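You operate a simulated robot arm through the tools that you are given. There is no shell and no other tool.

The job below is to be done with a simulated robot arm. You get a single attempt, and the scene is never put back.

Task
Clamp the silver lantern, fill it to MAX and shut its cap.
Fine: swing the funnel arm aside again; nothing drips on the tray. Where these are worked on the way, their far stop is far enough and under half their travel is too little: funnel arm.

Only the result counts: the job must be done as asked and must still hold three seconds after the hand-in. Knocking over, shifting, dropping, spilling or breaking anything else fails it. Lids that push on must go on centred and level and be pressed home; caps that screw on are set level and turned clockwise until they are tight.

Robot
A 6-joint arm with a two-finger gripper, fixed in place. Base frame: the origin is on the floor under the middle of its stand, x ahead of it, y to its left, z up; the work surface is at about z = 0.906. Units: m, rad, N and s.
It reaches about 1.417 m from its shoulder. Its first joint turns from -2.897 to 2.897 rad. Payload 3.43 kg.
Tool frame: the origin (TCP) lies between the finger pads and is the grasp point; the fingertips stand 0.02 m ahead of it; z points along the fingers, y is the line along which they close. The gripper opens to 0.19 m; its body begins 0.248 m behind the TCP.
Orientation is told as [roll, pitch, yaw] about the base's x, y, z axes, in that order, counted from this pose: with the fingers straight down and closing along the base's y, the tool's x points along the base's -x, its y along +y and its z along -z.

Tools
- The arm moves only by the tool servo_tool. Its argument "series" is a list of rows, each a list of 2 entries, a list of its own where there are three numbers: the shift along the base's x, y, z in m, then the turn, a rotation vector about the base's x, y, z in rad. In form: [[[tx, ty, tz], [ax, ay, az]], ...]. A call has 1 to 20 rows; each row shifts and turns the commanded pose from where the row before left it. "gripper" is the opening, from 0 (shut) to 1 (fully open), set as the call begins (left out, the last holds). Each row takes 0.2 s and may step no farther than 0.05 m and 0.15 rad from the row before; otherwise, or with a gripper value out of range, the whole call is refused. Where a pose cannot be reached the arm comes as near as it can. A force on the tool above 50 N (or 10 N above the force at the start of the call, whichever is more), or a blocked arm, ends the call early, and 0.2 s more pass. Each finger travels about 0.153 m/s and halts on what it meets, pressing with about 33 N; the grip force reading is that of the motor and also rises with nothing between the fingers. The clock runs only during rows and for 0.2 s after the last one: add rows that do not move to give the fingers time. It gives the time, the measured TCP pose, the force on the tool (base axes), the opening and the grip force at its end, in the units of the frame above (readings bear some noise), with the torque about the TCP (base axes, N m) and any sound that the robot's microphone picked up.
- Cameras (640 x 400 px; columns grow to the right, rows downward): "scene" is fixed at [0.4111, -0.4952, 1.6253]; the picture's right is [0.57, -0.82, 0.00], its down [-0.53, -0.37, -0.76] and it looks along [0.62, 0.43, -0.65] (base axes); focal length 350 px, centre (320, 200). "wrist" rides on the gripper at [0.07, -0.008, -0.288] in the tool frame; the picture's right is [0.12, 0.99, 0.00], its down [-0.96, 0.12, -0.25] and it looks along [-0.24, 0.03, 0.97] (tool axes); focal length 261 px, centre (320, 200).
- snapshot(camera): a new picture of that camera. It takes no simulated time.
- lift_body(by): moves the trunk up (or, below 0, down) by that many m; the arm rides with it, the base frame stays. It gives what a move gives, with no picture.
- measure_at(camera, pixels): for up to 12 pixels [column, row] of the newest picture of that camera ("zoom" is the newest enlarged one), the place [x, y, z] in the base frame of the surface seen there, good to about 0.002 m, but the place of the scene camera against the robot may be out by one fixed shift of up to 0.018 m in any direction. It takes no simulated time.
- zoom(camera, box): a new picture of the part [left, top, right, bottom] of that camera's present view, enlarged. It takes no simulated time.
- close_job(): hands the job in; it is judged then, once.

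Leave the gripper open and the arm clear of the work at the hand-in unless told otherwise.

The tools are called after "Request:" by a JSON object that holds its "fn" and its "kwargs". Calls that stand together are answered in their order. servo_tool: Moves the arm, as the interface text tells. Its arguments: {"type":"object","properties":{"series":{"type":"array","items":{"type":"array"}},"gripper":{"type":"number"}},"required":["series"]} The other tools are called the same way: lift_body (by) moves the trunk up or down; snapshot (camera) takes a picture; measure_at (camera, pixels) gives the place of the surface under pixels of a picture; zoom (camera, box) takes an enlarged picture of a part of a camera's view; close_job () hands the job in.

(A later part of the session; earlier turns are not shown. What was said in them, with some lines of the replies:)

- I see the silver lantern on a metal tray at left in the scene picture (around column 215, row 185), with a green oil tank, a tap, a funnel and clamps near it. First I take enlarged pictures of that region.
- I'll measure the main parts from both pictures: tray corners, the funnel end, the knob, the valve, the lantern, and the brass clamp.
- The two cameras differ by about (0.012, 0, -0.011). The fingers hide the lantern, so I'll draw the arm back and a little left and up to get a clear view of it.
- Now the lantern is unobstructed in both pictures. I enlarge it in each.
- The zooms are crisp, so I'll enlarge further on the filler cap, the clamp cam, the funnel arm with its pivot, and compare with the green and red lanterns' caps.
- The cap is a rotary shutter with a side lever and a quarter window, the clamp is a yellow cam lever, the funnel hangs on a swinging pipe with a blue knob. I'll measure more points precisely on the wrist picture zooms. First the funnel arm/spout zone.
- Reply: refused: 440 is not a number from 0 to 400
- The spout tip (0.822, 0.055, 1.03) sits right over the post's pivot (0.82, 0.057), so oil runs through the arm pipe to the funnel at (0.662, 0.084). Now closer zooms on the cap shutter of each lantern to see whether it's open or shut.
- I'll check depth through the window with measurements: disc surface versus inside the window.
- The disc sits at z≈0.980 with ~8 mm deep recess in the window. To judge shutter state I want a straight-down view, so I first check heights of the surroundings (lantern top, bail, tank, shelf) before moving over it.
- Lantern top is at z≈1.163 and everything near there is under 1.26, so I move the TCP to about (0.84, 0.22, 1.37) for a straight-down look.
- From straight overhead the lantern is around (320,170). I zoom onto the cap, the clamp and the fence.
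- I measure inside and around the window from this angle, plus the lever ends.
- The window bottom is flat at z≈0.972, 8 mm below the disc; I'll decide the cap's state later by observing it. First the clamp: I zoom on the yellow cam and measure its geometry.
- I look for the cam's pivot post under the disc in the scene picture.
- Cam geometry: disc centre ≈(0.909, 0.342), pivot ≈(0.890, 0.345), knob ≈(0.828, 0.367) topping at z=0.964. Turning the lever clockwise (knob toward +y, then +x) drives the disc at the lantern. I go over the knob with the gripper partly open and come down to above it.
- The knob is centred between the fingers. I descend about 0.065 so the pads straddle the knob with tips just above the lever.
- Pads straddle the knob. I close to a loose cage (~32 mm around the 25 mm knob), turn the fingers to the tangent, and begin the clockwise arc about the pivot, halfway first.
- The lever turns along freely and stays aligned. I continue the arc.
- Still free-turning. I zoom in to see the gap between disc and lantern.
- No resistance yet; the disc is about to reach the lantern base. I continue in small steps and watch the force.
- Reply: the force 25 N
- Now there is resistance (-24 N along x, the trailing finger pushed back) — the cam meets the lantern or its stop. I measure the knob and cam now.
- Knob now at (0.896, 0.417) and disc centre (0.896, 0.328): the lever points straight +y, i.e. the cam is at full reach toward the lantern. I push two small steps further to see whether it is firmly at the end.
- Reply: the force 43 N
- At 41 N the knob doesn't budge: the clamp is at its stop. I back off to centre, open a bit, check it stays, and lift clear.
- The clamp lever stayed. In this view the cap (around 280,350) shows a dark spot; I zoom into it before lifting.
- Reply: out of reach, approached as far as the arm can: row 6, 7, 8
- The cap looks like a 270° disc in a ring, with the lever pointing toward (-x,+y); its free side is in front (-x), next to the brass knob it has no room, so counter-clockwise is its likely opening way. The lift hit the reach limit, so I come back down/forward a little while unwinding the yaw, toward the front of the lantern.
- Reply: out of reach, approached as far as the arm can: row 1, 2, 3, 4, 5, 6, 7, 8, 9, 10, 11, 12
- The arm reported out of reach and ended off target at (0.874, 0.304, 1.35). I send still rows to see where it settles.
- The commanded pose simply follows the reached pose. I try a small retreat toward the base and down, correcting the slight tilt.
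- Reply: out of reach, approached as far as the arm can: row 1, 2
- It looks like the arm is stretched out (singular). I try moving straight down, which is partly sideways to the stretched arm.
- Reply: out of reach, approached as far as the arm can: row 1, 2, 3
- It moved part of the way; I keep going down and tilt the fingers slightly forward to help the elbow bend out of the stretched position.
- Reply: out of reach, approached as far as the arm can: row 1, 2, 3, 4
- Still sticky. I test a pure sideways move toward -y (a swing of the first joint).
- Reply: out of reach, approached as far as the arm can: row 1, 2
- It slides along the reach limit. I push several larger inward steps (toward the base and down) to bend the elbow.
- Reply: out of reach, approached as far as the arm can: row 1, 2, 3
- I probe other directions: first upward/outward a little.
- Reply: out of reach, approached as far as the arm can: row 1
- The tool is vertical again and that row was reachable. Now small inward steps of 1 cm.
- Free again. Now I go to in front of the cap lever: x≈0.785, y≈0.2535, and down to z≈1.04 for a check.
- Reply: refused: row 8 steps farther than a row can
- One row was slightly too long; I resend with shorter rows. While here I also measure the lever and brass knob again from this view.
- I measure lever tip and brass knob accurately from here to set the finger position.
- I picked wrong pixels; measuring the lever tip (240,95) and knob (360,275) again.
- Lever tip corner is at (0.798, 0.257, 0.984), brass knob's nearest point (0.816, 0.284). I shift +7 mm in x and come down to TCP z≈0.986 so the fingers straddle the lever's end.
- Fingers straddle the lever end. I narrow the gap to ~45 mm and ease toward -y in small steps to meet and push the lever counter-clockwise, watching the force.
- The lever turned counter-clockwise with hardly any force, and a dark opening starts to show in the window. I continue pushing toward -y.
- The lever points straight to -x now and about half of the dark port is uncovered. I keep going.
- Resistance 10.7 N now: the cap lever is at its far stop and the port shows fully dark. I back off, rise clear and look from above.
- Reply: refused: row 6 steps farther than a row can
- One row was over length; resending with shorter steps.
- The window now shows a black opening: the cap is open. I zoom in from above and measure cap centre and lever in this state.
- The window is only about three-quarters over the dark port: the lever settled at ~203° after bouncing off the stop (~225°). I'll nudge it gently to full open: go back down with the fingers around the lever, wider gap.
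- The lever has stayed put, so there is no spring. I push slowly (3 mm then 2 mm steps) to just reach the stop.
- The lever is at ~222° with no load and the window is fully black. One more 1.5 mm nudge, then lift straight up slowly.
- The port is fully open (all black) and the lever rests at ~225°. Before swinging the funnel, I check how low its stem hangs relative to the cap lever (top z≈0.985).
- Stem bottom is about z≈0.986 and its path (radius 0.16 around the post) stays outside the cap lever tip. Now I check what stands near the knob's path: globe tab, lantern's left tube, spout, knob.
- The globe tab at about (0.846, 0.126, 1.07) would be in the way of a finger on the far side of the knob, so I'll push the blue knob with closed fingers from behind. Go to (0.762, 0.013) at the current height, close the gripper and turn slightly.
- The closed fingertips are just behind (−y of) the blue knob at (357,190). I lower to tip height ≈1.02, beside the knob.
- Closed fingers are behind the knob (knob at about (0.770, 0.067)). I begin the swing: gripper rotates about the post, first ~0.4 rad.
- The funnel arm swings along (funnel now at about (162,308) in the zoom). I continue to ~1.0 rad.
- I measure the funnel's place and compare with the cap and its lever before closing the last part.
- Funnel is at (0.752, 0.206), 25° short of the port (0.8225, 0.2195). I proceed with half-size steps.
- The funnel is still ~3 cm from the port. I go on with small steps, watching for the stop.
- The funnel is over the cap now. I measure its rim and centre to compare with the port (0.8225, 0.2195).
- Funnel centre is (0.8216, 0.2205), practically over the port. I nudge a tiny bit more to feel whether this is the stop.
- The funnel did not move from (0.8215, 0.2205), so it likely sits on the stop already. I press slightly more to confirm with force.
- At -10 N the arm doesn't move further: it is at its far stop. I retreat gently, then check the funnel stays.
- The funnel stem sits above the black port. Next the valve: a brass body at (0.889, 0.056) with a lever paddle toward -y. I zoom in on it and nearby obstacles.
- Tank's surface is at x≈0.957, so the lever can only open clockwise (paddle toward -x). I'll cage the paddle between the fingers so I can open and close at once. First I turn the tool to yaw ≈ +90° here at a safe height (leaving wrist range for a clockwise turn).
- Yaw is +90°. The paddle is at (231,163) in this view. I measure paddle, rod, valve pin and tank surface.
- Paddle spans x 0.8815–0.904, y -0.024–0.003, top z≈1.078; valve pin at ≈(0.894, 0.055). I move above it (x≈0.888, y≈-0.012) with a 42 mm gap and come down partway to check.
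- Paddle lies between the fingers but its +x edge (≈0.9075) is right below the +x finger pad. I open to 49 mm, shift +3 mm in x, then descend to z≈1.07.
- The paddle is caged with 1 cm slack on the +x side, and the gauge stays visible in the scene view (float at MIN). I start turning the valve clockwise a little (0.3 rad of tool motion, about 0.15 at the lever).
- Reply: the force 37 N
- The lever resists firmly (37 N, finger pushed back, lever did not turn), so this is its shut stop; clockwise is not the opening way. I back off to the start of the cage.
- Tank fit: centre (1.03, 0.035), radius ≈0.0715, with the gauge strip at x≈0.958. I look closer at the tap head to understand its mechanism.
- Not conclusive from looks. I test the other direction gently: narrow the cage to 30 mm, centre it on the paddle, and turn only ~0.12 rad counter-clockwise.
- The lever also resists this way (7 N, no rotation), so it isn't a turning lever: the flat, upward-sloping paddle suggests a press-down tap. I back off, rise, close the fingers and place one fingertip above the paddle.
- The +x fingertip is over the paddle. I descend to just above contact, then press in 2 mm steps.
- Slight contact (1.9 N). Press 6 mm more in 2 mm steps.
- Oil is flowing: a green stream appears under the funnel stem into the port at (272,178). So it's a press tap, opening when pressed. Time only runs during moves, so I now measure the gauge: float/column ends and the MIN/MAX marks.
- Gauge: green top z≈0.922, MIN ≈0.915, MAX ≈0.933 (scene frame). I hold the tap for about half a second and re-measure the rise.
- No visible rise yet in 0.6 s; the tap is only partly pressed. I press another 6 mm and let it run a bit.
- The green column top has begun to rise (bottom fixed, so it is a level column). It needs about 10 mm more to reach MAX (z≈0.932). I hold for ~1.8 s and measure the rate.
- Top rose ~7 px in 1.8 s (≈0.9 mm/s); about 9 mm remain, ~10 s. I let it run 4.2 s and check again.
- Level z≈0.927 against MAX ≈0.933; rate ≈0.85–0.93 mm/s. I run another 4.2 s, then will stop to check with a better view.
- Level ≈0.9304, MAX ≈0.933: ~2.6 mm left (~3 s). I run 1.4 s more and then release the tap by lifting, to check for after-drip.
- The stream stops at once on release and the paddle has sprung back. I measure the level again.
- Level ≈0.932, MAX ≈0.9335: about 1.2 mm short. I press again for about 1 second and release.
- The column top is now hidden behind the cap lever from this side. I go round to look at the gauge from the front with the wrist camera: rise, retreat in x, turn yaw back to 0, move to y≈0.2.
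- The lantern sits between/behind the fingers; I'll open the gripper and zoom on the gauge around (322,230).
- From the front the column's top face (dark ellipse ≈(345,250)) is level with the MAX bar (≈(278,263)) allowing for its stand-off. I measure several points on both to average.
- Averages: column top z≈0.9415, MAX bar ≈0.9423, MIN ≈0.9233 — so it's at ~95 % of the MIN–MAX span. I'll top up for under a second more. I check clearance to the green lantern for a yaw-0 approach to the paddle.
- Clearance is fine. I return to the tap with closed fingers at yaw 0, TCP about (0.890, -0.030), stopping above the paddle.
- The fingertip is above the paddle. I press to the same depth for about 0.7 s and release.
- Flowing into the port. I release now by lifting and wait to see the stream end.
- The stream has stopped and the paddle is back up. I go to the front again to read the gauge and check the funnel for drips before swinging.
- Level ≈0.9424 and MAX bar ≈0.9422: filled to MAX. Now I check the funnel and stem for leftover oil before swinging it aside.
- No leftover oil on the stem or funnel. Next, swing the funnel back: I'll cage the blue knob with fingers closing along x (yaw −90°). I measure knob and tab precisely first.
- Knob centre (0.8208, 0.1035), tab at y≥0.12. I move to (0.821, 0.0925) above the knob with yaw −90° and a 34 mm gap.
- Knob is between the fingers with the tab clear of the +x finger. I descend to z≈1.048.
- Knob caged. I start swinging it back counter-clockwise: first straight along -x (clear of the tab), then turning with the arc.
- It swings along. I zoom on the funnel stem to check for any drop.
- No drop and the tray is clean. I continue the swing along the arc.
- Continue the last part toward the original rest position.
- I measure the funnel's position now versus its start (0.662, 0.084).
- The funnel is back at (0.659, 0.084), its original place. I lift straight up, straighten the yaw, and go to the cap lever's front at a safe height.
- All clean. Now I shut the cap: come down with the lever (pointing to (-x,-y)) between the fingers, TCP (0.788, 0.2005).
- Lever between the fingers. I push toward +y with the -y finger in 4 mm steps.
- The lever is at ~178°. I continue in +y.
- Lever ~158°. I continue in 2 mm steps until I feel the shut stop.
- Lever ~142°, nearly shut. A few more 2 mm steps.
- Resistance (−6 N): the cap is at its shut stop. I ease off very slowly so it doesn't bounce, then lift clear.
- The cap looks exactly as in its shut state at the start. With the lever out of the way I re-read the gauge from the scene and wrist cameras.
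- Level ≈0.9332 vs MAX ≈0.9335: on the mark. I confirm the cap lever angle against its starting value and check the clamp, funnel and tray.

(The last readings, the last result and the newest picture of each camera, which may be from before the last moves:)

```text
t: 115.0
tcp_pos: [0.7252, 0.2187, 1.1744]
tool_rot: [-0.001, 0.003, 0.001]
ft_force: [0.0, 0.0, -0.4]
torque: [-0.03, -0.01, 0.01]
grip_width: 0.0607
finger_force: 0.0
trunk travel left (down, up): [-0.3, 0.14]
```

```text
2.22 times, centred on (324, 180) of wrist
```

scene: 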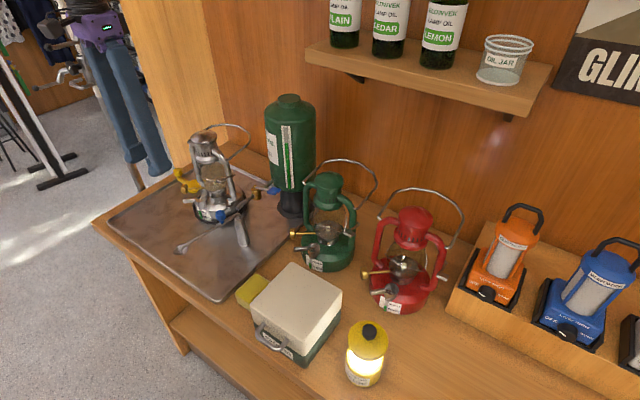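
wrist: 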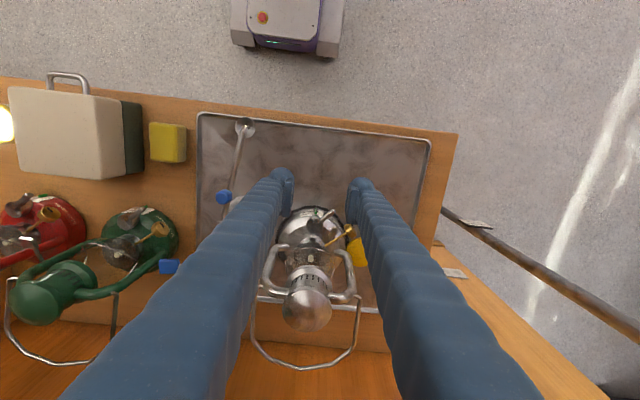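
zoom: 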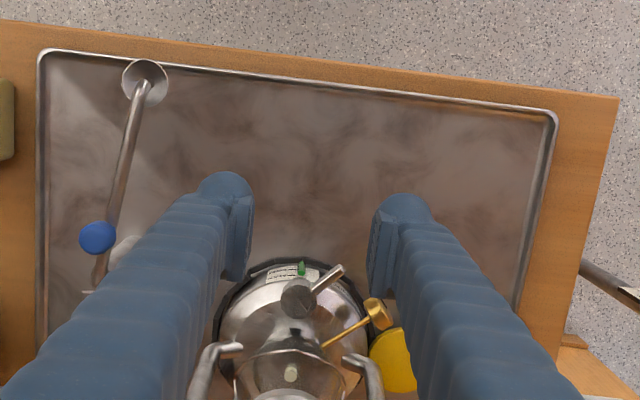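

Cap lever is back at its shut angle (137° vs 136° at start), clamp lever still over, funnel aside, tray clean. I open the gripper and retreat the arm clear, then take a last look.

Request:
{"fn": "servo_tool", "kwargs": {"series": [[[-0.03, 0, 0.03], [0, 0, 0]], [[-0.03, 0, 0.03], [0, 0, 0]], [[-0.03, 0, 0.03], [0, 0, 0]], [[-0.03, 0, 0.03], [0, 0, 0]], [[-0.03, 0, 0], [0, 0, 0]], [[0, 0, 0], [0, 0, 0]], [[0, 0, 0], [0, 0, 0]], [[0, 0, 0], [0, 0, 0]], [[0, 0, 0], [0, 0, 0]], [[0, 0, 0], [0, 0, 0]]], "gripper": 1}}

Request:
{"fn": "snapshot", "kwargs": {"camera": "scene"}}

Request:
{"fn": "zoom", "kwargs": {"camera": "scene", "box": [144, 155, 304, 255]}}

Request:
{"fn": "snapshot", "kwargs": {"camera": "wrist"}}

```text
t: 117.2
tcp_pos: [0.5754, 0.2156, 1.294]
tool_rot: [0.001, -0.001, 0.0]
ft_force: [0.2, -0.1, 0.7]
torque: [0.02, 0.01, 0.01]
grip_width: 0.19
finger_force: 0.1
trunk travel left (down, up): [-0.3, 0.14]
```

```text
taken
```

scene: 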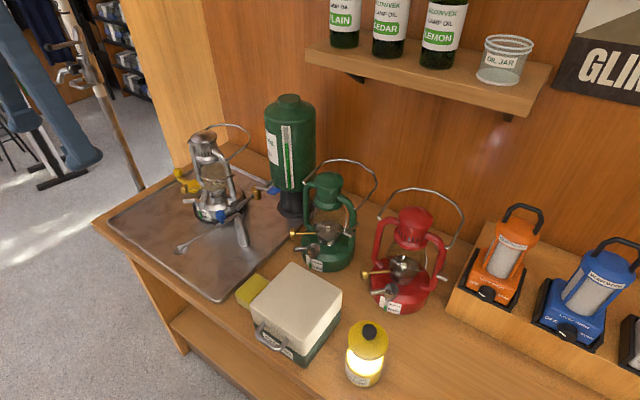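

```text
4.00 times, centred on (224, 205) of scene
```

zoom: 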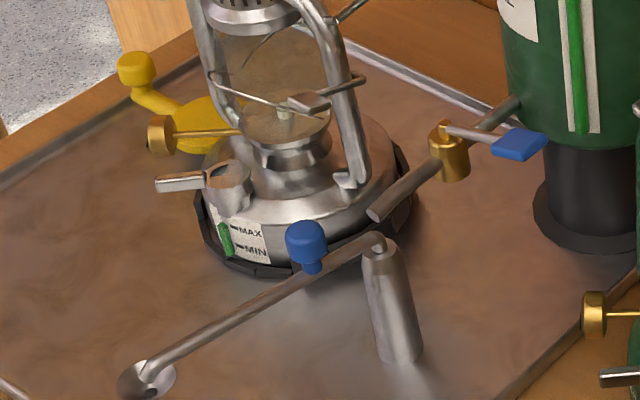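

```text
taken
```

wrist: 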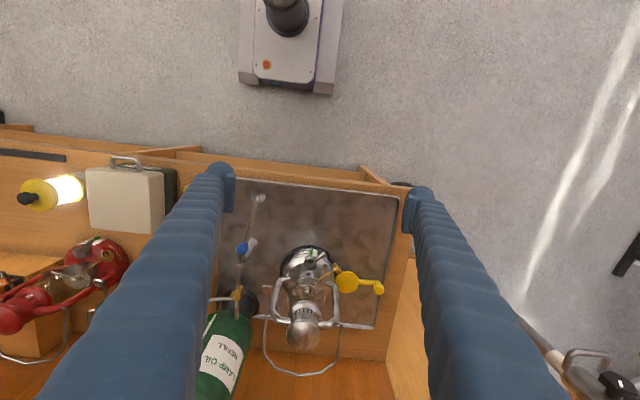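

Everything holds: the clamp is over, the level is at MAX, the cap is shut, the funnel arm is aside, the tap is closed, the tray is dry, the gripper is open and the arm is clear. I hand in the job.

Request:
{"fn": "close_job", "kwargs": {}}

```text
The job is handed in.
```

I clamped the silver lantern, filled it to MAX and shut its cap, then handed the job in. I have no verdict on it yet. This is what I last measured or saw:

- **Clamp:** the yellow cam lever is turned to its stop and did not move under about 41 N. It was still in place in the last picture.
- **Level:** the oil column reads z ≈ 0.9332 against the MAX bar at ≈ 0.9335 in the same view.
- **Cap:** the lever is back at about 137° (it was 136° when shut at the start), and the window no longer shows the port.
- **Funnel arm:** it is back at its original spot, about (0.659, 0.084). I saw no drops on the stem or oil on the tray.
- **Tap:** it is a press-down lever, not a turning one. I pushed it sideways both ways, with up to 37 N one way, before finding that out. It sprang back up on release, and the stream stopped at once.

The gripper is open and the arm is clear of the work.
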